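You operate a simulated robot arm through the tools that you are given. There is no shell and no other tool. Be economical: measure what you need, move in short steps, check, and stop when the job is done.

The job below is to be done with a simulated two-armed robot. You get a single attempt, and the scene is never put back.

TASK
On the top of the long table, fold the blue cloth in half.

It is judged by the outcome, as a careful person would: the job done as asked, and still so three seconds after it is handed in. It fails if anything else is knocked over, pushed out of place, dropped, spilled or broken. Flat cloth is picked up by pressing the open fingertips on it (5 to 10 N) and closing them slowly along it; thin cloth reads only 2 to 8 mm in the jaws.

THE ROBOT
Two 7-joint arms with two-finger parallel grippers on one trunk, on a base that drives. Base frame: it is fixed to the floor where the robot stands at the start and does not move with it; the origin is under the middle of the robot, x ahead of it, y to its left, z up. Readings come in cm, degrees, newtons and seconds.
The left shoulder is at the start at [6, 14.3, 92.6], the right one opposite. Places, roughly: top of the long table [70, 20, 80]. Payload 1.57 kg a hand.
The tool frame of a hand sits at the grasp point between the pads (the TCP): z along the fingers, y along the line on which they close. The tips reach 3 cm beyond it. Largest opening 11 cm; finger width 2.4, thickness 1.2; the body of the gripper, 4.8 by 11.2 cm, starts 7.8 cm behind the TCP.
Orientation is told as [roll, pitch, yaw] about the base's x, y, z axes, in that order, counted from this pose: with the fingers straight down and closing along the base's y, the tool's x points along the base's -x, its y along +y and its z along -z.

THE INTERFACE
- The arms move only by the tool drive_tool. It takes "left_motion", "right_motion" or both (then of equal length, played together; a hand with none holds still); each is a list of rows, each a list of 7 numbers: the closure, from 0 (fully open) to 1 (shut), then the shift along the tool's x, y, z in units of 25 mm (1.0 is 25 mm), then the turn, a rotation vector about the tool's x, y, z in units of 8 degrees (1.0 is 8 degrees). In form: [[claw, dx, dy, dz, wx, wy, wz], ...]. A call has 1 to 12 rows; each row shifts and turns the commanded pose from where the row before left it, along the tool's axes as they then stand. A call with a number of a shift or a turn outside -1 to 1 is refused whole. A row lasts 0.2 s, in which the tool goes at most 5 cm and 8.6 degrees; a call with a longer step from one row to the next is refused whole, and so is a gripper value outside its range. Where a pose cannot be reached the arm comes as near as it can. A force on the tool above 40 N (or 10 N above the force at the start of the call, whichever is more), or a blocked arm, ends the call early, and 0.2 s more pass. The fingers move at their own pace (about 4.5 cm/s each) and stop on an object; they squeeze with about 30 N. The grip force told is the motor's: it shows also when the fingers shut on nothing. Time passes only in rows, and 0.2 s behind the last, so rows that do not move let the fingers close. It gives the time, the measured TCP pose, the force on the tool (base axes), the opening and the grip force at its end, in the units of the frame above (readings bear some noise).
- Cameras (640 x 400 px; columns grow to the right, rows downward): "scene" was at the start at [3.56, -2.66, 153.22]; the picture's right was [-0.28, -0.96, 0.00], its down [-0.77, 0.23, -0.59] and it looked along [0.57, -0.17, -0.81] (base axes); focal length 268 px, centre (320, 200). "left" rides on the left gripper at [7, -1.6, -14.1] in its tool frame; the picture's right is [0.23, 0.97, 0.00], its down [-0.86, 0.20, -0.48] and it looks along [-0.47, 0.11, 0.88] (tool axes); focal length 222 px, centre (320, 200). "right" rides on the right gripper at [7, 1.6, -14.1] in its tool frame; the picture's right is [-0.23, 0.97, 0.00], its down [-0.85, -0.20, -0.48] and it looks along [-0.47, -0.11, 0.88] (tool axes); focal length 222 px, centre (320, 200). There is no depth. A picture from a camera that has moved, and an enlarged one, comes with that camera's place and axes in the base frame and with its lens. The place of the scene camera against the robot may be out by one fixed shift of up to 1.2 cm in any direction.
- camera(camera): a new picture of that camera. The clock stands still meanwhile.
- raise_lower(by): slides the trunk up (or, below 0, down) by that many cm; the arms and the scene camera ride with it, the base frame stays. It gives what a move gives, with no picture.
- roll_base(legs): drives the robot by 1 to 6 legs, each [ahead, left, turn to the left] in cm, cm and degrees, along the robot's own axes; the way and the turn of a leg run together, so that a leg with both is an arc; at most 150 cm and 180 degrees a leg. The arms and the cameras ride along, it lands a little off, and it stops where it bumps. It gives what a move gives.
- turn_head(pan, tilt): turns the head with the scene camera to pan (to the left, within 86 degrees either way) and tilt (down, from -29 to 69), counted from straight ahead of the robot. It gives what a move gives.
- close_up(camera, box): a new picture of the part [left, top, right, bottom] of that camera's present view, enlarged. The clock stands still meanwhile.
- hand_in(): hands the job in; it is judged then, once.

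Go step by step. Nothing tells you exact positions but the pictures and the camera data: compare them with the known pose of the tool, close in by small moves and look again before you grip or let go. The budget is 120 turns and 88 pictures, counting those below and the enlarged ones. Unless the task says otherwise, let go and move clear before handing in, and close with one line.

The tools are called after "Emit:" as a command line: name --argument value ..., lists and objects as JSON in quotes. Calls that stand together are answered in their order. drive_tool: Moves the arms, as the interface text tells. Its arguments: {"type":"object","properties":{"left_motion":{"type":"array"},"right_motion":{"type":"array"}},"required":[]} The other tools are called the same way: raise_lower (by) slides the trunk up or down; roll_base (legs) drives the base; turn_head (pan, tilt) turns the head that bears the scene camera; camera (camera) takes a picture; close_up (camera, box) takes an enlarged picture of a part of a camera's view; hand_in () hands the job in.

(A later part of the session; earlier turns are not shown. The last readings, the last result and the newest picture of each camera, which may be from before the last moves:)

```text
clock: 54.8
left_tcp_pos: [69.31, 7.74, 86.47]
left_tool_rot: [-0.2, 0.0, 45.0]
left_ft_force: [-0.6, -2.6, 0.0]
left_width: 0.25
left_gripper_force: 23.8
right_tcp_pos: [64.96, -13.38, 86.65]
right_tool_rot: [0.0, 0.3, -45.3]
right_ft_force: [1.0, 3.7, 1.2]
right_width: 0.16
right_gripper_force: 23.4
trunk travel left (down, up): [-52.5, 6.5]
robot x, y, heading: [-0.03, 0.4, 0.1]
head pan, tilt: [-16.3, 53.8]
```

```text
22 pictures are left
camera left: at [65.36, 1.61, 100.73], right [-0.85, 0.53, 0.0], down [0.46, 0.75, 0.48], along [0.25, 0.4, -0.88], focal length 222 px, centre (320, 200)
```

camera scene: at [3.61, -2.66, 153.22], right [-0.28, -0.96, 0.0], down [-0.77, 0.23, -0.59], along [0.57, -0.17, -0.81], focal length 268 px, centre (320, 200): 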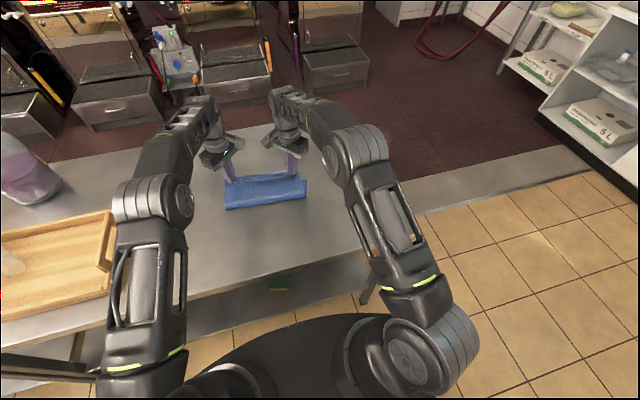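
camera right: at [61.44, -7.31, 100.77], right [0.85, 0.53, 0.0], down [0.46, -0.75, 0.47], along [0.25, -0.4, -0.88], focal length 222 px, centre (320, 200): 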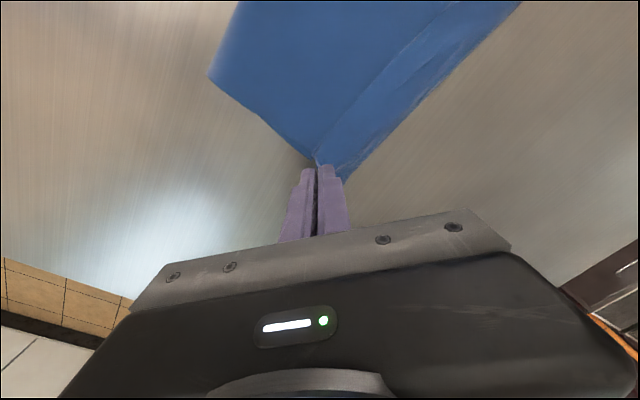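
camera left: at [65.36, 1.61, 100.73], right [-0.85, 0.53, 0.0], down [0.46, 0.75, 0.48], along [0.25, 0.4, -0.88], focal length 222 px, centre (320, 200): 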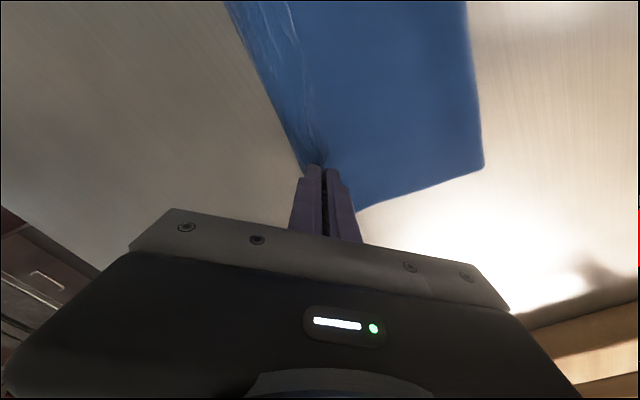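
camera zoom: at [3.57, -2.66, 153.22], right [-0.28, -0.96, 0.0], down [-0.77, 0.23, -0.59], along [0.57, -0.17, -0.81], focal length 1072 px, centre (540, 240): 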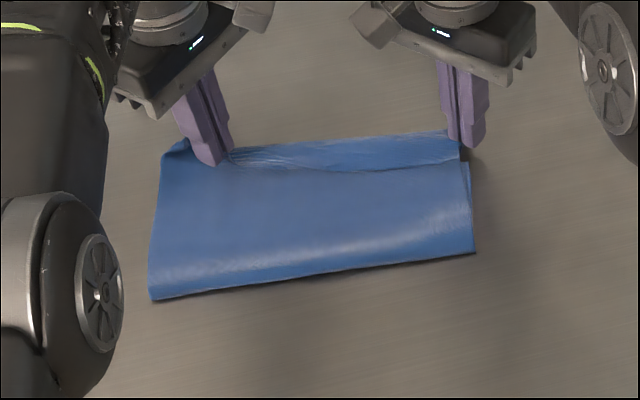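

Pulling over has dragged the crease forward to about x = 55.5, because the hem went taut. I'll repeat the move that worked: go back up to the apex, come down diagonally so the crease reforms at the middle, and then take the hem over low with slack.

Emit:
drive_tool --left_motion '[[1, 0.377, 0.574, -0.5, 0, 0, 0], [1, 0.377, 0.574, -0.5, 0, 0, 0], [1, 0.377, 0.574, -0.5, 0, 0, 0], [1, 0.377, 0.574, -0.5, 0, 0, 0], [1, 0.377, 0.574, -0.5, 0, 0, 0], [1, 0.377, 0.574, -0.5, 0, 0, 0], [1, 0.377, 0.574, -0.127, 0, 0, 0], [1, 0.377, 0.574, -0.127, 0, 0, 0], [1, 0.377, 0.574, -0.127, 0, 0, 0], [1, 0.377, 0.574, -0.127, 0, 0, 0], [1, 0.377, 0.574, -0.127, 0, 0, 0], [1, 0.377, 0.574, -0.127, 0, 0, 0]]' --right_motion '[[1, 0.565, -0.363, -0.5, 0, 0, 0], [1, 0.565, -0.363, -0.5, 0, 0, 0], [1, 0.565, -0.363, -0.5, 0, 0, 0], [1, 0.565, -0.363, -0.5, 0, 0, 0], [1, 0.565, -0.363, -0.5, 0, 0, 0], [1, 0.565, -0.363, -0.5, 0, 0, 0], [1, 0.565, -0.363, -0.127, 0, 0, 0], [1, 0.565, -0.363, -0.127, 0, 0, 0], [1, 0.565, -0.363, -0.127, 0, 0, 0], [1, 0.565, -0.363, -0.127, 0, 0, 0], [1, 0.565, -0.363, -0.127, 0, 0, 0], [1, 0.565, -0.363, -0.127, 0, 0, 0]]'

Emit:
camera --camera "left"

Emit:
close_up --camera "scene" --box '[190, 140, 340, 240]'

```text
clock: 57.4
left_tcp_pos: [49.11, 11.7, 96.16]
left_tool_rot: [-0.1, 0.1, 45.2]
left_ft_force: [-0.2, -1.5, -0.3]
left_width: 0.24
left_gripper_force: 23.7
right_tcp_pos: [45.27, -9.18, 96.17]
right_tool_rot: [0.1, 0.4, -45.2]
right_ft_force: [0.3, 3.6, -0.3]
right_width: 0.15
right_gripper_force: 23.5
trunk travel left (down, up): [-52.5, 6.5]
robot x, y, heading: [0.03, 0.33, -0.1]
head pan, tilt: [-16.3, 53.8]
```

```text
21 pictures are left
camera left: at [45.32, 5.77, 110.4], right [-0.85, 0.53, 0.0], down [0.46, 0.75, 0.48], along [0.25, 0.4, -0.88], focal length 222 px, centre (320, 200)
```

left: 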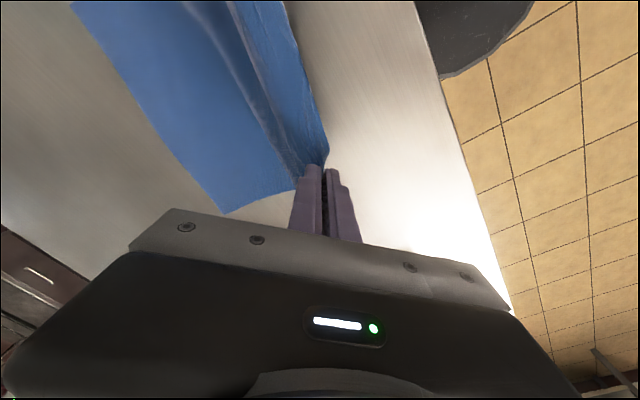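

```text
4.00 times, centred on (265, 190) of scene
camera zoom: at [3.48, -2.64, 153.22], right [-0.28, -0.96, 0.0], down [-0.77, 0.23, -0.59], along [0.57, -0.17, -0.81], focal length 1072 px, centre (540, 240)
```

zoom: 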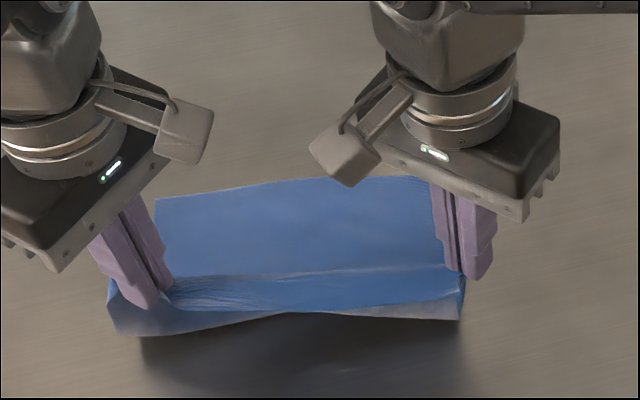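

The far edge now runs from about (66.4, 13) to (62.5, −13). I'll make the same diagonal descent again, parallel to it, to a low stop 8 cm short.

Emit:
drive_tool --left_motion '[[1, -0.212, -0.217, 0.1, 0, 0, 0], [1, -0.212, -0.217, 0.15, 0, 0, 0], [1, -0.212, -0.217, 0.2, 0, 0, 0], [1, -0.212, -0.217, 0.25, 0, 0, 0], [1, -0.212, -0.217, 0.3, 0, 0, 0], [1, -0.212, -0.217, 0.32, 0, 0, 0], [1, -0.212, -0.217, 0.34, 0, 0, 0], [1, -0.212, -0.217, 0.34, 0, 0, 0], [1, -0.212, -0.217, 0.34, 0, 0, 0], [1, -0.212, -0.217, 0.34, 0, 0, 0], [1, -0.212, -0.217, 0.3, 0, 0, 0], [1, -0.212, -0.217, 0.3, 0, 0, 0]]' --right_motion '[[1, -0.2285, 0.2285, 0.1, 0, 0, 0], [1, -0.2285, 0.2285, 0.15, 0, 0, 0], [1, -0.2285, 0.2285, 0.2, 0, 0, 0], [1, -0.2285, 0.2285, 0.25, 0, 0, 0], [1, -0.2285, 0.2285, 0.3, 0, 0, 0], [1, -0.2285, 0.2285, 0.32, 0, 0, 0], [1, -0.2285, 0.2285, 0.34, 0, 0, 0], [1, -0.2285, 0.2285, 0.34, 0, 0, 0], [1, -0.2285, 0.2285, 0.34, 0, 0, 0], [1, -0.2285, 0.2285, 0.34, 0, 0, 0], [1, -0.2285, 0.2285, 0.3, 0, 0, 0], [1, -0.2285, 0.2285, 0.3, 0, 0, 0]]'

Emit:
camera --camera "left"

Emit:
camera --camera "right"

```text
clock: 60.0
left_tcp_pos: [58.15, 11.81, 87.75]
left_tool_rot: [0.0, 0.2, 45.0]
left_ft_force: [-0.7, -1.8, -0.7]
left_width: 0.24
left_gripper_force: 23.7
right_tcp_pos: [54.92, -9.31, 87.7]
right_tool_rot: [0.0, 0.4, -45.1]
right_ft_force: [0.5, 2.0, 0.3]
right_width: 0.17
right_gripper_force: 23.6
trunk travel left (down, up): [-52.5, 6.5]
robot x, y, heading: [-0.14, 0.18, -0.1]
head pan, tilt: [-16.3, 53.8]
```

```text
19 pictures are left
camera left: at [54.48, 5.7, 101.93], right [-0.85, 0.53, 0.0], down [0.46, 0.75, 0.48], along [0.25, 0.41, -0.88], focal length 222 px, centre (320, 200)
```

left: 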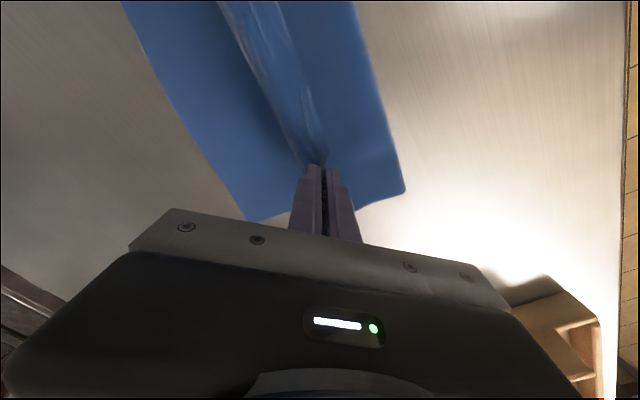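

```text
18 pictures are left
camera right: at [51.46, -3.18, 101.89], right [0.85, 0.53, 0.0], down [0.46, -0.75, 0.47], along [0.25, -0.4, -0.88], focal length 222 px, centre (320, 200)
```

right: 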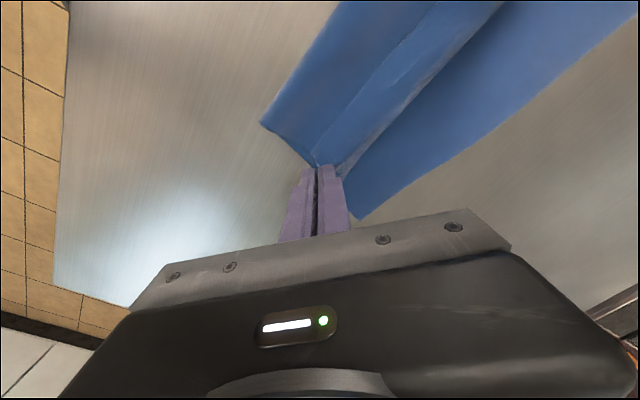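

The crease is back at the middle, 14.2 cm from the far edge. Now I'll take the hem over low with slack, stopping about 1 cm short of the far edge.

Emit:
drive_tool --left_motion '[[1, -0.2, -0.286, -0.2, 0, 0, 0], [1, -0.2, -0.286, -0.15, 0, 0, 0], [1, -0.2, -0.286, 0, 0, 0, 0], [1, -0.2, -0.286, 0, 0, 0, 0], [1, -0.2, -0.286, 0.1, 0, 0, 0], [1, -0.2, -0.286, 0.2, 0, 0, 0], [1, -0.2, -0.286, 0.25, 0, 0, 0], [1, -0.2, -0.286, 0.25, 0, 0, 0], [1, 0, 0, 0, 0, 0, 0]]' --right_motion '[[1, -0.286, 0.2, -0.2, 0, 0, 0], [1, -0.286, 0.2, -0.15, 0, 0, 0], [1, -0.286, 0.2, 0, 0, 0, 0], [1, -0.286, 0.2, 0, 0, 0, 0], [1, -0.286, 0.2, 0.1, 0, 0, 0], [1, -0.286, 0.2, 0.2, 0, 0, 0], [1, -0.286, 0.2, 0.25, 0, 0, 0], [1, -0.286, 0.2, 0.25, 0, 0, 0], [1, 0, 0, 0, 0, 0, 0]]'

Emit:
camera --camera "left"

Emit:
camera --camera "right"

```text
clock: 62.0
left_tcp_pos: [64.84, 10.47, 86.64]
left_tool_rot: [0.1, 0.1, 45.1]
left_ft_force: [-0.7, -1.0, 0.1]
left_width: 0.24
left_gripper_force: 23.9
right_tcp_pos: [61.75, -10.2, 86.6]
right_tool_rot: [0.1, 0.3, -45.2]
right_ft_force: [0.7, 0.3, 1.0]
right_width: 0.15
right_gripper_force: 23.3
trunk travel left (down, up): [-52.5, 6.5]
robot x, y, heading: [0.68, -0.09, 0.2]
head pan, tilt: [-16.3, 53.8]
```

```text
17 pictures are left
camera left: at [61.16, 4.42, 100.91], right [-0.85, 0.53, 0.0], down [0.46, 0.75, 0.48], along [0.25, 0.4, -0.88], focal length 222 px, centre (320, 200)
```

left: 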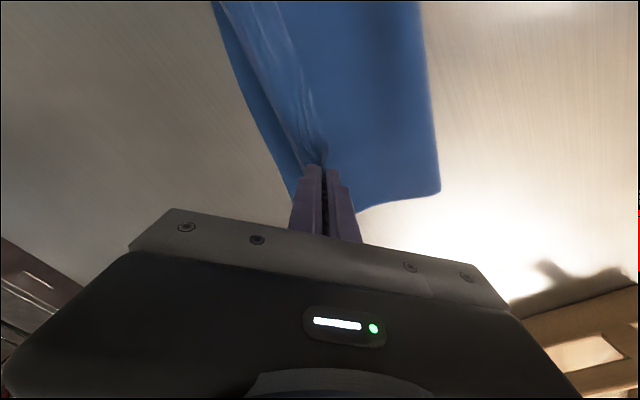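

```text
16 pictures are left
camera right: at [58.2, -4.13, 100.67], right [0.85, 0.53, 0.0], down [0.46, -0.75, 0.47], along [0.25, -0.4, -0.88], focal length 222 px, centre (320, 200)
```

right: 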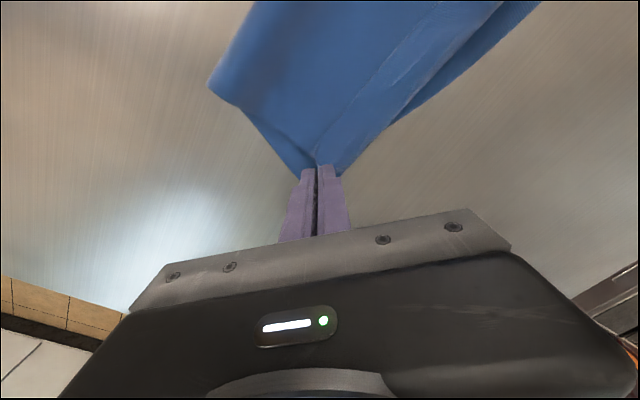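

The sheet slides forward with the hem: the crease moves about 3 cm while the edge crosses over. I'll use that: go back nearly flat, start the fold lower and earlier so the crease begins at about x = 47.5, and let it drift to the middle as the edge reaches the far side.

Emit:
drive_tool --left_motion '[[1, 0.41, 0.614, -0.64, 0, 0, 0], [1, 0.41, 0.614, -0.64, 0, 0, 0], [1, 0.41, 0.614, -0.64, 0, 0, 0], [1, 0.41, 0.614, -0.64, 0, 0, 0], [1, 0.41, 0.614, -0.64, 0, 0, 0], [1, 0.41, 0.614, 0, 0, 0, 0], [1, 0.41, 0.614, 0, 0, 0, 0], [1, 0.41, 0.614, 0, 0, 0, 0], [1, 0.41, 0.614, 0.56, 0, 0, 0], [1, 0.41, 0.614, 0.56, 0, 0, 0], [1, 0.41, 0.614, 0.56, 0, 0, 0], [1, 0.41, 0.614, 0.56, 0, 0, 0]]' --right_motion '[[1, 0.646, -0.429, -0.64, 0, 0, 0], [1, 0.646, -0.429, -0.64, 0, 0, 0], [1, 0.646, -0.429, -0.64, 0, 0, 0], [1, 0.646, -0.429, -0.64, 0, 0, 0], [1, 0.646, -0.429, -0.64, 0, 0, 0], [1, 0.646, -0.429, 0, 0, 0, 0], [1, 0.646, -0.429, 0, 0, 0, 0], [1, 0.646, -0.429, 0, 0, 0, 0], [1, 0.646, -0.429, 0.56, 0, 0, 0], [1, 0.646, -0.429, 0.56, 0, 0, 0], [1, 0.646, -0.429, 0.56, 0, 0, 0], [1, 0.646, -0.429, 0.56, 0, 0, 0]]'

Emit:
camera --camera "scene"

```text
clock: 64.6
left_tcp_pos: [43.31, 14.74, 89.09]
left_tool_rot: [-0.2, 0.2, 45.1]
left_ft_force: [-0.9, -1.4, -1.1]
left_width: 0.26
left_gripper_force: 23.9
right_tcp_pos: [39.04, -5.68, 89.15]
right_tool_rot: [0.0, 0.3, -45.1]
right_ft_force: [0.4, 0.0, 0.2]
right_width: 0.15
right_gripper_force: 23.3
trunk travel left (down, up): [-52.5, 6.5]
robot x, y, heading: [0.18, 0.15, 0.1]
head pan, tilt: [-16.3, 53.8]
```

```text
15 pictures are left
camera scene: at [3.54, -2.64, 153.23], right [-0.28, -0.96, 0.0], down [-0.77, 0.23, -0.59], along [0.57, -0.17, -0.81], focal length 268 px, centre (320, 200)
```

scene: 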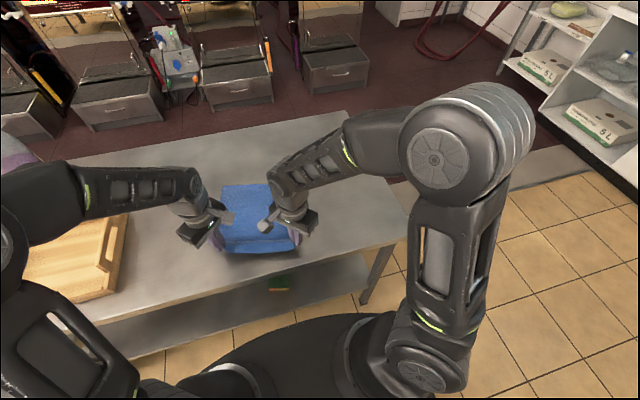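

The cloth is nearly flat again. I'll do the low forward arc to about x = 55.

Emit:
drive_tool --left_motion '[[1, -0.261, -0.394, -0.36, 0, 0, 0], [1, -0.261, -0.394, -0.36, 0, 0, 0], [1, -0.261, -0.394, -0.28, 0, 0, 0], [1, -0.261, -0.394, -0.2, 0, 0, 0], [1, -0.261, -0.394, -0.12, 0, 0, 0], [1, -0.261, -0.394, -0.04, 0, 0, 0], [1, -0.261, -0.394, 0.04, 0, 0, 0], [1, -0.261, -0.394, 0.12, 0, 0, 0], [1, -0.261, -0.394, 0.2, 0, 0, 0], [1, -0.261, -0.394, 0.28, 0, 0, 0], [1, -0.261, -0.394, 0.32, 0, 0, 0], [1, -0.261, -0.394, 0.32, 0, 0, 0]]' --right_motion '[[1, -0.394, 0.261, -0.36, 0, 0, 0], [1, -0.394, 0.261, -0.36, 0, 0, 0], [1, -0.394, 0.261, -0.28, 0, 0, 0], [1, -0.394, 0.261, -0.2, 0, 0, 0], [1, -0.394, 0.261, -0.12, 0, 0, 0], [1, -0.394, 0.261, -0.04, 0, 0, 0], [1, -0.394, 0.261, 0.04, 0, 0, 0], [1, -0.394, 0.261, 0.12, 0, 0, 0], [1, -0.394, 0.261, 0.2, 0, 0, 0], [1, -0.394, 0.261, 0.28, 0, 0, 0], [1, -0.394, 0.261, 0.32, 0, 0, 0], [1, -0.394, 0.261, 0.32, 0, 0, 0]]'

Emit:
close_up --camera "scene" --box '[175, 140, 340, 250]'

Emit:
camera --camera "right"

```text
clock: 67.2
left_tcp_pos: [57.16, 12.05, 89.27]
left_tool_rot: [0.0, 0.2, 45.1]
left_ft_force: [-0.5, -1.4, 0.0]
left_width: 0.24
left_gripper_force: 23.9
right_tcp_pos: [52.92, -8.44, 89.17]
right_tool_rot: [0.0, 0.4, -45.2]
right_ft_force: [-0.3, 0.5, 0.5]
right_width: 0.17
right_gripper_force: 23.3
trunk travel left (down, up): [-52.5, 6.5]
robot x, y, heading: [0.33, 0.06, -0.1]
head pan, tilt: [-16.3, 53.8]
```

```text
3.64 times, centred on (258, 195) of scene
camera zoom: at [3.66, -2.67, 153.22], right [-0.28, -0.96, 0.0], down [-0.77, 0.23, -0.59], along [0.57, -0.17, -0.81], focal length 974 px, centre (547, 218)
```

zoom: 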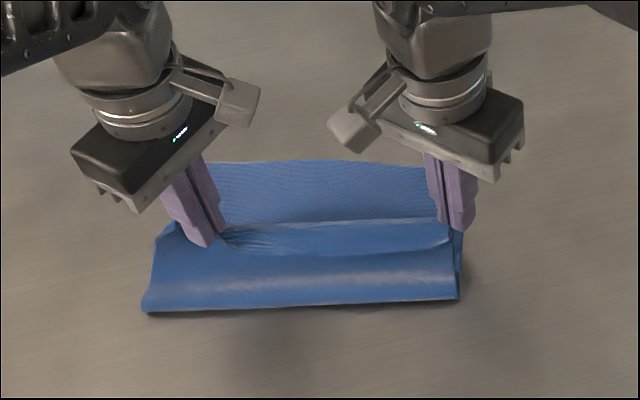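

```text
13 pictures are left
camera right: at [49.38, -2.34, 103.32], right [0.85, 0.53, 0.0], down [0.46, -0.75, 0.47], along [0.25, -0.4, -0.88], focal length 222 px, centre (320, 200)
```

right: 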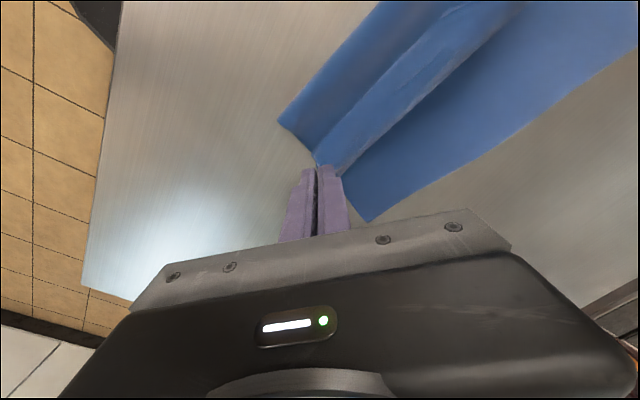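

The crease is near the middle (about x = 51), with the hem curtain still vertical. I'll tilt both hands so the fingers point back toward the robot. The cloth will then leave the tips rearward and the hem won't curl.

Emit:
drive_tool --left_motion '[[1, 0, 0, 0, -0.7, 0.7, 0], [1, 0, 0, 0, -0.7, 0.7, 0], [1, 0, 0, 0, -0.7, 0.7, 0], [1, 0, 0, 0, -0.7, 0.7, 0], [1, 0, 0, 0, 0, 0, 0]]' --right_motion '[[1, 0, 0, 0, 0.7, 0.7, 0], [1, 0, 0, 0, 0.7, 0.7, 0], [1, 0, 0, 0, 0.7, 0.7, 0], [1, 0, 0, 0, 0.7, 0.7, 0], [1, 0, 0, 0, 0, 0, 0]]'

```text
clock: 68.4
left_tcp_pos: [57.33, 11.84, 89.32]
left_tool_rot: [11.3, 11.3, 46.2]
left_ft_force: [-0.4, -1.1, 0.4]
left_width: 0.22
left_gripper_force: 24.0
left hand out of reach, approached as far as the arm can: row 3, 4
right_tcp_pos: [52.89, -8.43, 89.3]
right_tool_rot: [-14.4, 14.3, -46.9]
right_ft_force: [0.8, 1.5, -0.6]
right_width: 0.12
right_gripper_force: 23.1
right hand out of reach, approached as far as the arm can: row 3, 4
trunk travel left (down, up): [-52.5, 6.5]
robot x, y, heading: [0.01, 0.06, 0.1]
head pan, tilt: [-16.3, 53.8]
```

The wrists only allow 16–20° of tilt here, so I'll undo it and change approach. I'll release only the left corner and use that hand to pin the top layer down while the right hand flips its hem corner over, then do the left side the same way.

Emit:
drive_tool --left_motion '[[1, 0, 0, 0, 0.7, -0.7, 0], [1, 0, 0, 0, 0.7, -0.7, 0], [1, 0, 0, 0, 0.7, -0.7, 0], [1, 0, 0, 0, 0.7, -0.7, 0], [1, 0, 0, 0, 0, 0, 0]]' --right_motion '[[1, 0, 0, 0, -0.7, -0.7, 0], [1, 0, 0, 0, -0.7, -0.7, 0], [1, 0, 0, 0, -0.7, -0.7, 0], [1, 0, 0, 0, -0.7, -0.7, 0], [1, 0, 0, 0, 0, 0, 0]]'

```text
clock: 69.6
left_tcp_pos: [57.27, 11.89, 89.38]
left_tool_rot: [-11.4, -11.0, 46.2]
left_ft_force: [-0.4, -1.5, 0.5]
left_width: 0.26
left_gripper_force: 23.6
right_tcp_pos: [52.9, -8.42, 89.29]
right_tool_rot: [8.5, -8.1, -45.8]
right_ft_force: [-0.1, 1.6, -0.2]
right_width: 0.15
right_gripper_force: 23.0
trunk travel left (down, up): [-52.5, 6.5]
robot x, y, heading: [0.23, 0.02, 0.1]
head pan, tilt: [-16.3, 53.8]
```

Now I'll correct back to vertical, lower to about 2 cm, and open only the left hand.

Emit:
drive_tool --left_motion '[[1, 0, 0, 0, -0.7, 0.7, 0], [1, 0, 0, 0, -0.7, 0.7, 0], [1, -0.11, -0.16, 0.3, 0, 0, 0], [1, -0.11, -0.16, 0.3, 0, 0, 0], [1, 0, 0, 0.3, 0, 0, 0], [0.8, 0, 0, 0, 0, 0, 0], [0.6, 0, 0, 0, 0, 0, 0], [0.5, 0, 0, 0, 0, 0, 0], [0.5, 0, 0, -0.5, 0, 0, 0], [0.5, 0, 0, -0.9, 0, 0, 0], [0.5, 0, 0, -0.9, 0, 0, 0]]' --right_motion '[[1, 0, 0, 0, 0.52, 0.52, 0], [1, 0, 0, 0, 0.52, 0.52, 0], [1, -0.16, 0.11, 0.3, 0, 0, 0], [1, -0.16, 0.11, 0.3, 0, 0, 0], [1, 0, 0, 0.3, 0, 0, 0], [1, 0, 0, 0, 0, 0, 0], [1, 0, 0, 0, 0, 0, 0], [1, 0, 0, 0, 0, 0, 0], [1, 0, 0, 0, 0, 0, 0], [1, 0, 0, 0, 0, 0, 0], [1, 0, 0, 0, 0, 0, 0]]'

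```text
clock: 72.0
left_tcp_pos: [58.2, 11.76, 92.67]
left_tool_rot: [0.0, 0.2, 45.0]
left_ft_force: [-0.1, 0.3, -0.6]
left_width: 5.5
left_gripper_force: 0.0
right_tcp_pos: [53.91, -8.56, 87.11]
right_tool_rot: [0.1, 0.2, -45.2]
right_ft_force: [0.1, -0.5, -0.6]
right_width: 0.18
right_gripper_force: 23.5
trunk travel left (down, up): [-52.5, 6.5]
robot x, y, heading: [0.35, -0.06, 0.0]
head pan, tilt: [-16.3, 53.8]
```

Emit:
drive_tool --left_motion '[[0.5, 0, 0, -0.9, 0, 0, 0], [0.5, 0, 0, -0.9, 0, 0, 0], [0.6, 0, 0, 0, 0, 0, 0.94], [0.6, 0, 0, 0, 0, 0, 0.94], [0.6, 0, 0, 0, 0, 0, 0.94], [0.6, 0, 0, 0, 0, 0, 0.94], [0.6, 0, 0, 0, 0, 0, 0.94], [0.6, 0, 0, 0, 0, 0, 0.94], [0.6, 0.5, -0.77, 0, 0, 0, 0], [0.6, 0.5, -0.77, 0, 0, 0, 0], [0.6, 0.48, -0.77, 0, 0, 0, 0], [0.6, 0, 0, 0, 0, 0, 0]]'

Emit:
camera --camera "left"

```text
clock: 74.6
left_tcp_pos: [54.52, 6.07, 97.29]
left_tool_rot: [0.0, 0.2, -0.1]
left_ft_force: [-0.6, 0.3, -0.5]
left_width: 4.39
left_gripper_force: 0.1
right_tcp_pos: [53.82, -8.64, 87.04]
right_tool_rot: [0.1, 0.4, -45.2]
right_ft_force: [-0.4, 0.2, 0.9]
right_width: 0.14
right_gripper_force: 22.8
trunk travel left (down, up): [-52.5, 6.5]
robot x, y, heading: [0.05, -0.25, -0.4]
head pan, tilt: [-16.3, 53.8]
```

```text
12 pictures are left
camera left: at [47.54, 4.47, 111.49], right [-0.23, 0.97, 0.0], down [0.86, 0.2, 0.48], along [0.47, 0.11, -0.88], focal length 222 px, centre (320, 200)
```

left: 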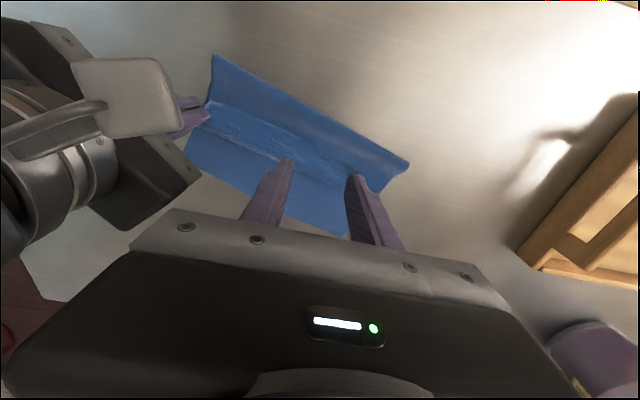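

The crease passes x ≈ 51.7 below the left hand and the hem edge is at about 56.6, so x = 54.3 is a good pin spot. I'll press down gently there.

Emit:
drive_tool --left_motion '[[0.6, 0.1, 0, 0.9, 0, 0, 0], [0.6, 0, 0, 0.9, 0, 0, 0], [0.6, 0, 0, 0.9, 0, 0, 0], [0.6, 0, 0, 0.9, 0, 0, 0], [0.6, 0, 0, 0.5, 0, 0, 0], [0.6, 0, 0, 0.3, 0, 0, 0], [0.6, 0, 0, 0.2, 0, 0, 0], [0.6, 0, 0, 0.1, 0, 0, 0], [0.6, 0, 0, 0.05, 0, 0, 0], [0.6, 0, 0, 0, 0, 0, 0]]'

```text
clock: 76.8
left_tcp_pos: [54.38, 6.06, 85.46]
left_tool_rot: [0.0, 0.1, -0.1]
left_ft_force: [-0.3, 0.0, -0.2]
left_width: 4.36
left_gripper_force: 0.0
right_tcp_pos: [53.86, -8.62, 87.02]
right_tool_rot: [0.1, 0.3, -45.2]
right_ft_force: [0.1, -0.8, -0.7]
right_width: 0.15
right_gripper_force: 23.7
trunk travel left (down, up): [-52.5, 6.5]
robot x, y, heading: [0.13, 0.05, 0.2]
head pan, tilt: [-16.3, 53.8]
```

Emit:
drive_tool --left_motion '[[0.6, 0, 0, 0.08, 0, 0, 0], [0.6, 0, 0, 0.06, 0, 0, 0], [0.6, 0, 0, 0, 0, 0, 0], [0.6, 0, 0, 0, 0, 0, 0]]'

```text
clock: 77.8
left_tcp_pos: [54.24, 6.07, 85.14]
left_tool_rot: [-0.1, -0.1, -0.1]
left_ft_force: [0.8, 0.7, 7.7]
left_width: 4.35
left_gripper_force: 0.1
right_tcp_pos: [53.82, -8.58, 87.12]
right_tool_rot: [0.1, 0.2, -45.2]
right_ft_force: [0.8, -0.3, -0.5]
right_width: 0.15
right_gripper_force: 22.8
trunk travel left (down, up): [-52.5, 6.5]
robot x, y, heading: [0.21, -0.16, 0.1]
head pan, tilt: [-16.3, 53.8]
```

The cloth is pinned at about 8 N. Now I'll flip the right hem corner forward to the far-right corner at about (62, −11).

Emit:
drive_tool --left_motion '[[0.6, 0, 0, 0.03, 0, 0, 0], [0.6, 0, 0, 0, 0, 0, 0], [0.6, 0, 0, 0, 0, 0, 0], [0.6, 0, 0, 0, 0, 0, 0], [0.6, 0, 0, 0, 0, 0, 0], [0.6, 0, 0, 0, 0, 0, 0], [0.6, 0, 0, 0, 0, 0, 0], [0.6, 0, 0, 0, 0, 0, 0], [0.6, 0, 0, 0, 0, 0, 0], [0.6, 0, 0, 0, 0, 0, 0], [0.6, 0, 0, 0, 0, 0, 0]]' --right_motion '[[1, -0.295, 0.17, -0.3, 0, 0, 0], [1, -0.295, 0.17, -0.3, 0, 0, 0], [1, -0.295, 0.17, -0.3, 0, 0, 0], [1, -0.295, 0.17, -0.2, 0, 0, 0], [1, -0.295, 0.17, 0, 0, 0, 0], [1, -0.295, 0.17, 0.1, 0, 0, 0], [1, -0.295, 0.17, 0.2, 0, 0, 0], [1, -0.295, 0.17, 0.3, 0, 0, 0], [1, -0.295, 0.17, 0.4, 0, 0, 0], [1, -0.295, 0.17, 0.35, 0, 0, 0], [1, 0, 0, 0, 0, 0, 0]]'

Emit:
camera --camera "right"

```text
clock: 80.2
left_tcp_pos: [54.18, 5.94, 85.29]
left_tool_rot: [-0.1, 0.1, -0.1]
left_ft_force: [1.7, -6.3, 15.6]
left_width: 4.43
left_gripper_force: 0.6
right_tcp_pos: [62.18, -11.11, 86.23]
right_tool_rot: [0.1, 0.2, -45.2]
right_ft_force: [-3.4, 7.1, 0.0]
right_width: 0.16
right_gripper_force: 23.7
trunk travel left (down, up): [-52.5, 6.5]
robot x, y, heading: [0.1, -0.06, -0.2]
head pan, tilt: [-16.3, 53.8]
```

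```text
11 pictures are left
camera right: at [58.51, -5.0, 100.37], right [0.85, 0.53, 0.0], down [0.46, -0.75, 0.47], along [0.25, -0.4, -0.88], focal length 222 px, centre (320, 200)
```

right: 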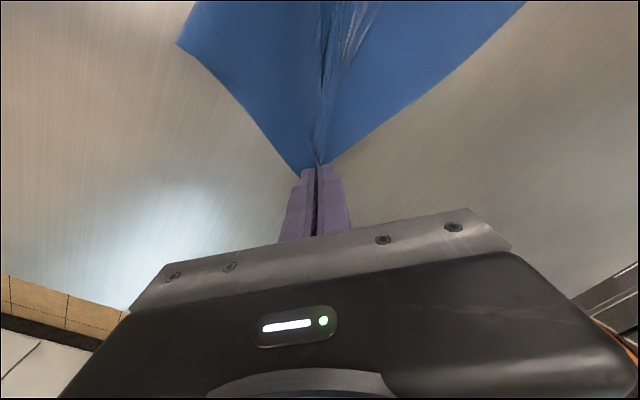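

The crease held and the right corner now lies over the far-right corner. I'll lower it to the surface with slight slack, release it there, and rise.

Emit:
drive_tool --right_motion '[[1, 0.1, -0.1, 0.15, 0, 0, 0], [1, 0.05, -0.05, 0.15, 0, 0, 0], [1, 0, 0, 0.05, 0, 0, 0], [0.93, 0, 0, 0, 0, 0, 0], [0.86, 0, 0, 0, 0, 0, 0], [0.8, 0, 0, 0, 0, 0, 0], [0.7, 0, 0, 0, 0, 0, 0], [0.6, 0, 0, 0, 0, 0, 0], [0.6, 0, 0, -0.2, 0, 0, 0], [0.6, 0, 0, -0.6, 0, 0, 0], [0.6, 0, 0, -0.9, 0, 0, 0], [0.6, 0, 0, -0.9, 0, 0, 0]]'

Emit:
camera --camera "right"

```text
clock: 82.8
left_tcp_pos: [54.17, 6.02, 85.2]
left_tool_rot: [-0.1, -0.1, -0.1]
left_ft_force: [0.3, 1.1, 18.4]
left_width: 4.34
left_gripper_force: 0.1
right_tcp_pos: [61.56, -11.13, 91.85]
right_tool_rot: [0.1, 0.1, -45.2]
right_ft_force: [0.5, -0.4, 0.0]
right_width: 4.43
right_gripper_force: 0.2
trunk travel left (down, up): [-52.5, 6.5]
robot x, y, heading: [0.1, 0.01, -0.3]
head pan, tilt: [-16.3, 53.8]
```

```text
10 pictures are left
camera right: at [57.92, -5.02, 105.98], right [0.85, 0.53, 0.0], down [0.46, -0.75, 0.47], along [0.25, -0.4, -0.88], focal length 222 px, centre (320, 200)
```

right: 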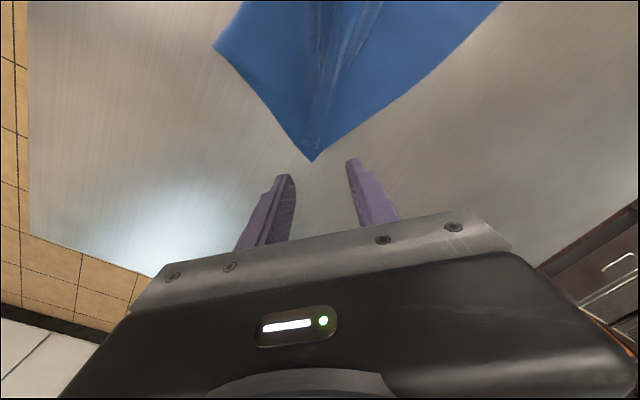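

The right corner now lies at (61.4, −12.3), on the far-right corner. Next the right hand will take over pinning near (54.3, −6.5), so the left can do its side.

Emit:
drive_tool --right_motion '[[0.6, 0, 0, -0.9, 0, 0, 0], [0.6, 0, 0, -0.9, 0, 0, 0], [0.6, 0, 0, 0, 0, 0, -0.94], [0.6, 0, 0, 0, 0, 0, -0.94], [0.6, 0, 0, 0, 0, 0, -0.94], [0.6, 0, 0, 0, 0, 0, -0.94], [0.6, 0, 0, 0, 0, 0, -0.94], [0.6, 0, 0, 0, 0, 0, -0.94], [0.6, 0.97, 0.6, 0, 0, 0, 0], [0.6, 0.97, 0.6, 0, 0, 0, 0], [0.6, 0.96, 0.6, 0, 0, 0, 0], [0.6, 0, 0, 0, 0, 0, 0]]'

Emit:
drive_tool --right_motion '[[0.6, 0, 0, 0.9, 0, 0, 0], [0.6, 0, 0, 0.9, 0, 0, 0], [0.6, 0, 0, 0.9, 0, 0, 0], [0.6, 0, 0, 0.8, 0, 0, 0], [0.6, 0, 0, 0.5, 0, 0, 0], [0.6, 0, 0, 0.3, 0, 0, 0], [0.6, 0, 0, 0.1, 0, 0, 0], [0.6, 0, 0, 0, 0, 0, 0]]'

```text
clock: 85.4
left_tcp_pos: [54.25, 6.09, 85.1]
left_tool_rot: [-0.1, 0.0, -0.2]
left_ft_force: [1.3, 1.6, 16.6]
left_width: 4.32
left_gripper_force: 0.1
right_tcp_pos: [54.31, -6.44, 96.56]
right_tool_rot: [0.1, 0.0, -0.1]
right_ft_force: [-0.1, -0.2, -0.2]
right_width: 4.41
right_gripper_force: 0.1
trunk travel left (down, up): [-52.5, 6.5]
robot x, y, heading: [-0.04, 0.06, 0.2]
head pan, tilt: [-16.3, 53.8]
```

```text
clock: 87.2
left_tcp_pos: [54.24, 6.13, 85.07]
left_tool_rot: [0.0, 0.0, -0.1]
left_ft_force: [-1.6, 0.4, 16.8]
left_width: 4.31
left_gripper_force: 0.1
right_tcp_pos: [54.26, -6.44, 85.59]
right_tool_rot: [0.3, 0.1, -0.1]
right_ft_force: [0.1, 0.9, 0.0]
right_width: 4.42
right_gripper_force: 0.1
trunk travel left (down, up): [-52.5, 6.5]
robot x, y, heading: [0.14, -0.04, 0.1]
head pan, tilt: [-16.3, 53.8]
```

Emit:
drive_tool --right_motion '[[0.6, 0, 0, 0.1, 0, 0, 0], [0.6, 0, 0, 0.08, 0, 0, 0], [0.6, 0, 0, 0.02, 0, 0, 0], [0.6, 0, 0, 0, 0, 0, 0], [0.6, 0, 0, 0, 0, 0, 0]]'

Emit:
drive_tool --left_motion '[[0.6, 0, 0, -0.5, 0, 0, 0], [0.6, 0, 0, -0.9, 0, 0, 0], [0.6, 0, 0, -0.9, 0, 0, 0], [0.6, 0, 0, -0.7, 0, 0, 0], [0.6, -0.6, 0.9, 0, 0, 0, 0], [0.6, -0.6, 0.9, 0, 0, 0, -0.94], [0.6, 0, 0, 0, 0, 0, -0.94], [0.6, 0, 0, 0, 0, 0, -0.94], [0.6, 0, 0, 0, 0, 0, -0.94], [0.6, 0, 0, 0, 0, 0, -0.94], [0.6, 0, 0, 0, 0, 0, -0.94], [0.6, 0, 0, 0, 0, 0, 0]]'

Emit:
camera --camera "left"

```text
clock: 88.4
left_tcp_pos: [54.1, 5.99, 85.13]
left_tool_rot: [-0.1, 0.0, -0.1]
left_ft_force: [1.1, 0.1, 13.8]
left_width: 4.31
left_gripper_force: 0.1
right_tcp_pos: [54.31, -6.33, 85.17]
right_tool_rot: [0.3, -0.1, -0.1]
right_ft_force: [-0.5, 1.2, 6.8]
right_width: 4.44
right_gripper_force: 0.1
trunk travel left (down, up): [-52.5, 6.5]
robot x, y, heading: [0.26, -0.09, -0.1]
head pan, tilt: [-16.3, 53.8]
```

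```text
clock: 91.0
left_tcp_pos: [57.16, 10.58, 92.59]
left_tool_rot: [-0.1, 0.2, 45.2]
left_ft_force: [0.0, -0.1, 0.2]
left_width: 4.38
left_gripper_force: 0.1
right_tcp_pos: [54.21, -6.44, 85.13]
right_tool_rot: [0.3, 0.0, -0.1]
right_ft_force: [0.2, -0.3, 19.3]
right_width: 4.41
right_gripper_force: 0.1
trunk travel left (down, up): [-52.5, 6.5]
robot x, y, heading: [0.42, 0.0, 0.2]
head pan, tilt: [-16.3, 53.8]
```

```text
9 pictures are left
camera left: at [53.37, 4.61, 106.79], right [-0.85, 0.53, 0.0], down [0.46, 0.75, 0.48], along [0.25, 0.41, -0.88], focal length 222 px, centre (320, 200)
```

left: 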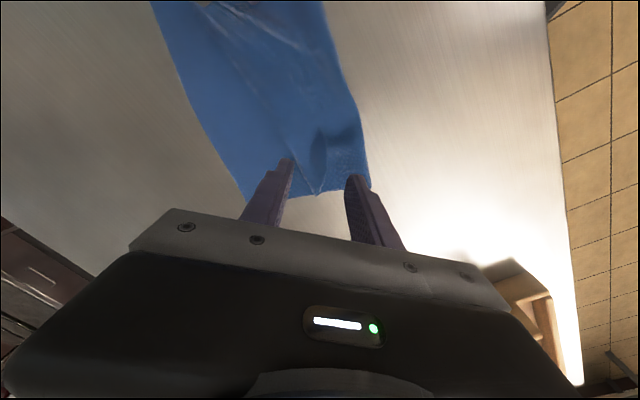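

Emit:
close_up --camera "left" --box '[200, 50, 440, 200]'

```text
2.67 times, centred on (320, 125) of left
camera zoom: at [53.37, 4.61, 106.79], right [-0.85, 0.53, 0.0], down [0.46, 0.75, 0.48], along [0.25, 0.41, -0.88], focal length 592 px, centre (320, 400)
```

zoom: 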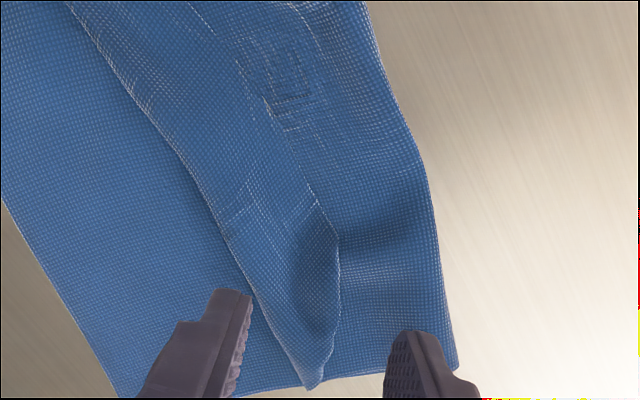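

The cloth's left corner stands up at about (56.3, 10.4), right between the fingers' closing planes. I'll shift slightly, descend and check once.

Emit:
drive_tool --left_motion '[[0.62, 0.3, 0, 0.5, 0, 0, 0], [0.62, 0, 0, 0.8, 0, 0, 0], [0.62, 0, 0, 0.7, 0, 0, 0], [0.62, 0, 0, 0.5, 0, 0, 0], [0.62, 0, 0, 0.3, 0, 0, 0], [0.62, 0, 0, 0.05, 0, 0, 0], [0.62, 0, 0, 0, 0, 0, 0]]'

Emit:
close_up --camera "left" --box '[200, 80, 440, 230]'

```text
clock: 92.6
left_tcp_pos: [56.68, 10.13, 85.54]
left_tool_rot: [-0.1, 0.1, 45.2]
left_ft_force: [-1.1, -0.1, 0.2]
left_width: 4.16
left_gripper_force: 0.0
right_tcp_pos: [54.18, -6.35, 85.08]
right_tool_rot: [0.3, 0.0, -0.2]
right_ft_force: [2.6, -0.6, 20.6]
right_width: 4.42
right_gripper_force: 0.0
trunk travel left (down, up): [-52.5, 6.5]
robot x, y, heading: [-0.32, -0.15, -0.0]
head pan, tilt: [-16.3, 53.8]
```

```text
2.67 times, centred on (320, 155) of left
camera zoom: at [52.85, 4.16, 99.73], right [-0.85, 0.53, 0.0], down [0.46, 0.75, 0.48], along [0.25, 0.4, -0.88], focal length 592 px, centre (320, 320)
```

zoom: 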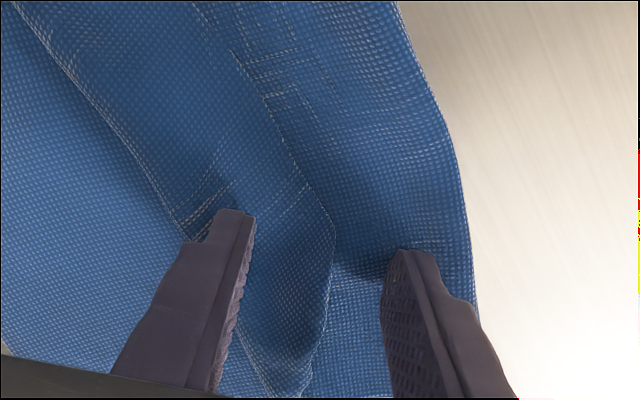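

The corner sits at the edge of the finger pads. I'll shift 6 mm to cover it and close slowly.

Emit:
drive_tool --left_motion '[[0.62, -0.25, 0, 0.05, 0, 0, 0], [0.62, 0, 0, 0, 0, 0, 0], [0.67, 0, 0, 0, 0, 0, 0], [0.72, 0, 0, 0, 0, 0, 0], [0.77, 0, 0, 0, 0, 0, 0], [0.82, 0, 0, 0, 0, 0, 0], [0.87, 0, 0, 0, 0, 0, 0], [0.92, 0, 0, 0, 0, 0, 0], [0.96, 0, 0, 0, 0, 0, 0], [1, 0, 0, 0, 0, 0, 0], [1, 0, 0, 0, 0, 0, 0]]'

```text
clock: 95.0
left_tcp_pos: [56.99, 10.51, 85.31]
left_tool_rot: [-0.1, 0.1, 45.1]
left_ft_force: [0.5, 0.0, 1.0]
left_width: 0.24
left_gripper_force: 24.0
right_tcp_pos: [54.36, -6.37, 85.08]
right_tool_rot: [0.2, 0.0, -0.1]
right_ft_force: [2.8, -0.2, 21.8]
right_width: 4.4
right_gripper_force: 0.0
trunk travel left (down, up): [-52.5, 6.5]
robot x, y, heading: [0.11, -0.07, 0.1]
head pan, tilt: [-16.3, 53.8]
```

The left corner is gripped (2.4 mm) and the right hand is pinning. I'll now flip the left hem corner over in an arc to the far-left corner, about (68, 12).

Emit:
drive_tool --left_motion '[[1, -0.318, -0.242, -0.45, 0, 0, 0], [1, -0.318, -0.242, -0.45, 0, 0, 0], [1, -0.318, -0.242, -0.4, 0, 0, 0], [1, -0.318, -0.242, -0.35, 0, 0, 0], [1, -0.318, -0.242, -0.2, 0, 0, 0], [1, -0.318, -0.242, 0, 0, 0, 0], [1, -0.318, -0.242, 0.15, 0, 0, 0], [1, -0.318, -0.242, 0.3, 0, 0, 0], [1, -0.318, -0.242, 0.4, 0, 0, 0], [1, -0.318, -0.242, 0.4, 0, 0, 0], [1, -0.318, -0.242, 0.3, 0, 0, 0], [1, 0, 0, 0, 0, 0, 0]]'

Emit:
camera --camera "left"

```text
clock: 97.6
left_tcp_pos: [68.06, 12.05, 86.0]
left_tool_rot: [-0.2, 0.0, 45.0]
left_ft_force: [-4.9, -5.3, 0.4]
left_width: 0.23
left_gripper_force: 24.2
right_tcp_pos: [54.21, -6.37, 85.15]
right_tool_rot: [0.3, 0.0, 0.0]
right_ft_force: [5.6, 4.3, 19.9]
right_width: 4.46
right_gripper_force: 0.7
trunk travel left (down, up): [-52.5, 6.5]
robot x, y, heading: [0.16, 0.39, -0.1]
head pan, tilt: [-16.3, 53.8]
```

```text
6 pictures are left
camera left: at [64.16, 6.07, 100.24], right [-0.85, 0.53, 0.0], down [0.46, 0.75, 0.48], along [0.25, 0.4, -0.88], focal length 222 px, centre (320, 200)
```

left: 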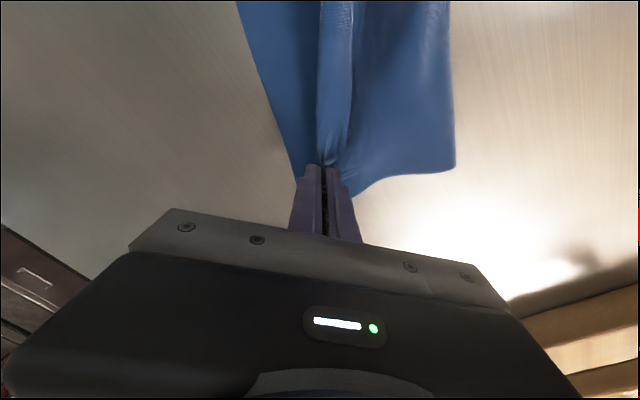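

The corner is over the far-left corner with the sheet taut. I'll relax it slightly, lower, release and rise.

Emit:
drive_tool --left_motion '[[1, 0.12, -0.02, 0.13, 0, 0, 0], [1, 0.08, 0, 0.12, 0, 0, 0], [1, 0, 0, 0.04, 0, 0, 0], [0.93, 0, 0, 0, 0, 0, 0], [0.86, 0, 0, 0, 0, 0, 0], [0.8, 0, 0, 0, 0, 0, 0], [0.7, 0, 0, 0, 0, 0, 0], [0.6, 0, 0, 0, 0, 0, 0], [0.6, 0, 0, -0.2, 0, 0, 0], [0.6, 0, 0, -0.6, 0, 0, 0], [0.6, 0, 0, -0.9, 0, 0, 0], [0.6, 0, 0, -0.9, 0, 0, 0]]'

Emit:
drive_tool --left_motion '[[0.6, 0.4, 0.9, -0.9, 0, 0, 0], [0.6, 0.4, 0.9, -0.9, 0, 0, 0], [0.6, 0.4, 0.9, -0.5, 0, 0, 0], [0.6, 0.4, 0.9, 0, 0, 0, 0]]' --right_motion '[[0.6, 0, 0, -0.4, 0, 0, 0], [0.6, 0, 0, -0.9, 0, 0, 0], [0.6, 0.3, -0.9, -0.9, 0, 0, 0], [0.6, 0.3, -0.9, -0.9, 0, 0, 0]]'

Emit:
close_up --camera "scene" --box '[190, 140, 340, 240]'

```text
clock: 100.2
left_tcp_pos: [67.7, 11.55, 92.09]
left_tool_rot: [-0.2, 0.2, 45.0]
left_ft_force: [0.3, 0.5, -0.2]
left_width: 4.4
left_gripper_force: 0.0
right_tcp_pos: [54.19, -6.34, 85.29]
right_tool_rot: [0.2, -0.1, 0.0]
right_ft_force: [0.0, 1.2, 22.5]
right_width: 4.41
right_gripper_force: 0.0
trunk travel left (down, up): [-52.5, 6.5]
robot x, y, heading: [0.03, -0.17, -0.2]
head pan, tilt: [-16.3, 53.8]
```

```text
clock: 101.2
left_tcp_pos: [58.41, 15.58, 97.75]
left_tool_rot: [-0.1, 0.1, 44.9]
left_ft_force: [-0.1, 0.1, -0.5]
left_width: 4.41
left_gripper_force: 0.1
right_tcp_pos: [52.99, -11.08, 93.1]
right_tool_rot: [0.3, 0.1, 0.1]
right_ft_force: [0.0, -0.1, 0.2]
right_width: 4.37
right_gripper_force: 0.0
trunk travel left (down, up): [-52.5, 6.5]
robot x, y, heading: [0.01, 0.22, 0.1]
head pan, tilt: [-16.3, 53.8]
```

```text
4.00 times, centred on (265, 190) of scene
camera zoom: at [3.48, -2.66, 153.22], right [-0.28, -0.96, 0.0], down [-0.77, 0.23, -0.59], along [0.57, -0.17, -0.81], focal length 1072 px, centre (540, 240)
```

zoom: 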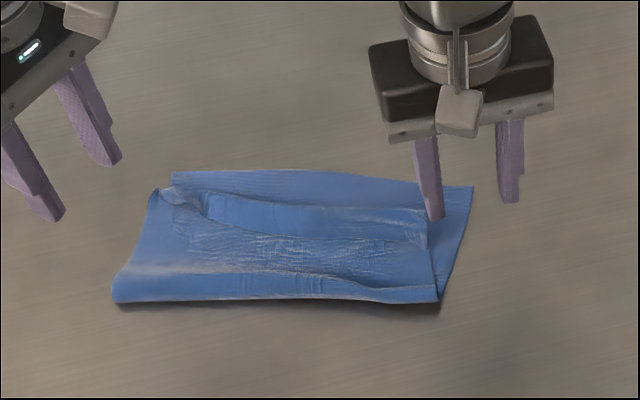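

The top sheet has shifted somewhat and the left corner has crumpled. I'll take one sharper view to judge the layers.

Emit:
close_up --camera "scene" --box '[214, 176, 314, 220]'

```text
6.40 times, centred on (264, 198) of scene
camera zoom: at [3.48, -2.66, 153.22], right [-0.28, -0.96, 0.0], down [-0.77, 0.23, -0.59], along [0.57, -0.17, -0.81], focal length 1714 px, centre (678, 213)
```

zoom: 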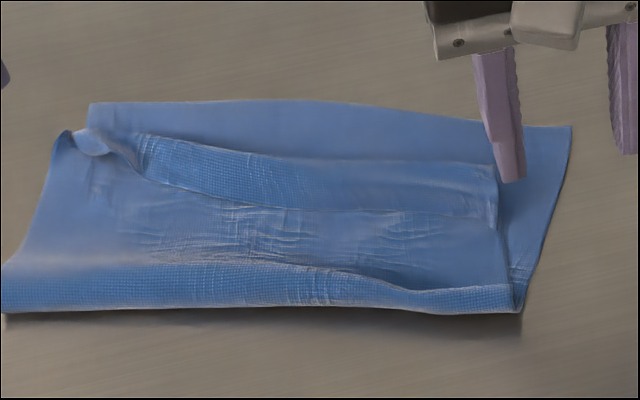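

The left corner is already near the far-left corner, but the right hem corner was pulled back to about (55.5, −6.5). I'll pin the left corner in place with the left hand, then bring the right corner across; the taut edge should unfold the hem in between.

Emit:
drive_tool --left_motion '[[0.75, -0.396, -0.79, 0, 0, 0, 0], [0.75, -0.396, -0.79, 0, 0, 0, 0], [0.75, -0.396, -0.79, 0, 0, 0, 0], [0.75, -0.396, -0.79, 0, 0, 0, 0], [0.75, 0, 0, 0.9, 0, 0, 0], [0.75, 0, 0, 0.9, 0, 0, 0], [0.75, 0, 0, 0.9, 0, 0, 0], [0.75, 0, 0, 0.9, 0, 0, 0], [0.75, 0, 0, 0.6, 0, 0, 0], [0.75, 0, 0, 0.4, 0, 0, 0], [0.75, 0, 0, 0.2, 0, 0, 0], [0.75, 0, 0, 0, 0, 0, 0]]' --right_motion '[[0.62, 0, 0, 0, 0, 0, 0], [0.62, -0.7, 0.82, 0, 0, 0, 0], [0.62, -0.7, 0.82, 0, 0, 0, 0], [0.62, 0, 0, 0, 0, 0, 0.94], [0.62, 0, 0, 0, 0, 0, 0.94], [0.62, 0, 0, 0, 0, 0, 0.94], [0.62, 0, 0, 0, 0, 0, 0.94], [0.62, 0, 0, 0, 0, 0, 0.94], [0.62, 0, 0, 0, 0, 0, 0.94], [0.62, 0, 0, 0, 0, 0, 0], [0.62, 0, 0, 0, 0, 0, 0], [0.62, 0, 0, 0, 0, 0, 0]]'

Emit:
drive_tool --left_motion '[[0.75, 0, 0, 0.1, 0, 0, 0], [0.75, 0, 0, 0.05, 0, 0, 0], [0.75, 0, 0, 0, 0, 0, 0], [0.75, 0, 0, 0, 0, 0, 0]]'

Emit:
close_up --camera "right" --box '[180, 20, 460, 195]'

```text
clock: 103.8
left_tcp_pos: [65.82, 12.75, 85.51]
left_tool_rot: [-0.1, 0.1, 45.0]
left_ft_force: [-0.1, -0.5, 0.4]
left_width: 2.76
left_gripper_force: 0.0
left hand out of reach, approached as far as the arm can: row 4
right_tcp_pos: [56.33, -6.85, 92.63]
right_tool_rot: [0.2, 0.4, -45.2]
right_ft_force: [-0.6, -0.5, 0.7]
right_width: 4.17
right_gripper_force: 0.1
trunk travel left (down, up): [-52.5, 6.5]
robot x, y, heading: [0.24, -0.17, -0.1]
head pan, tilt: [-16.3, 53.8]
```

```text
clock: 104.8
left_tcp_pos: [65.78, 12.72, 85.22]
left_tool_rot: [-0.1, 0.1, 45.0]
left_ft_force: [0.3, 0.2, 4.9]
left_width: 2.74
left_gripper_force: 0.0
right_tcp_pos: [56.29, -6.9, 92.73]
right_tool_rot: [0.0, 0.2, -45.1]
right_ft_force: [0.3, -0.3, 0.5]
right_width: 4.19
right_gripper_force: 0.1
trunk travel left (down, up): [-52.5, 6.5]
robot x, y, heading: [0.06, -0.41, -0.0]
head pan, tilt: [-16.3, 53.8]
```

```text
2.29 times, centred on (320, 108) of right
camera zoom: at [52.74, -0.78, 106.83], right [0.85, 0.53, 0.0], down [0.46, -0.75, 0.47], along [0.25, -0.4, -0.88], focal length 508 px, centre (320, 411)
```

zoom: 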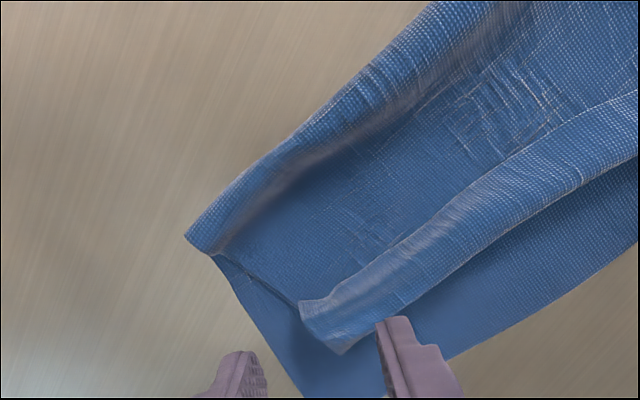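

The right hem corner is right under the hand at about (55.9, −7.1). I'll come down with the tips just above the sheet and close on the corner only.

Emit:
drive_tool --right_motion '[[0.62, 0.12, -0.05, 0.8, 0, 0, 0], [0.62, 0, 0, 0.8, 0, 0, 0], [0.62, 0, 0, 0.7, 0, 0, 0], [0.62, 0, 0, 0.4, 0, 0, 0], [0.62, 0, 0, 0.16, 0, 0, 0], [0.62, 0, 0, 0, 0, 0, 0], [0.7, 0, 0, 0, 0, 0, 0], [0.77, 0, 0, 0, 0, 0, 0], [0.84, 0, 0, 0, 0, 0, 0], [0.91, 0, 0, 0, 0, 0, 0], [1, 0, 0, 0, 0, 0, 0], [1, 0, 0, 0, 0, 0, 0]]'

```text
clock: 107.4
left_tcp_pos: [65.78, 12.6, 85.25]
left_tool_rot: [-0.1, 0.1, 45.2]
left_ft_force: [0.3, 0.0, 6.4]
left_width: 2.74
left_gripper_force: 0.2
right_tcp_pos: [55.92, -6.54, 85.64]
right_tool_rot: [0.1, 0.2, -45.3]
right_ft_force: [0.3, -0.4, 0.2]
right_width: 0.16
right_gripper_force: 23.5
trunk travel left (down, up): [-52.5, 6.5]
robot x, y, heading: [-0.17, -0.09, 0.0]
head pan, tilt: [-16.3, 53.8]
```

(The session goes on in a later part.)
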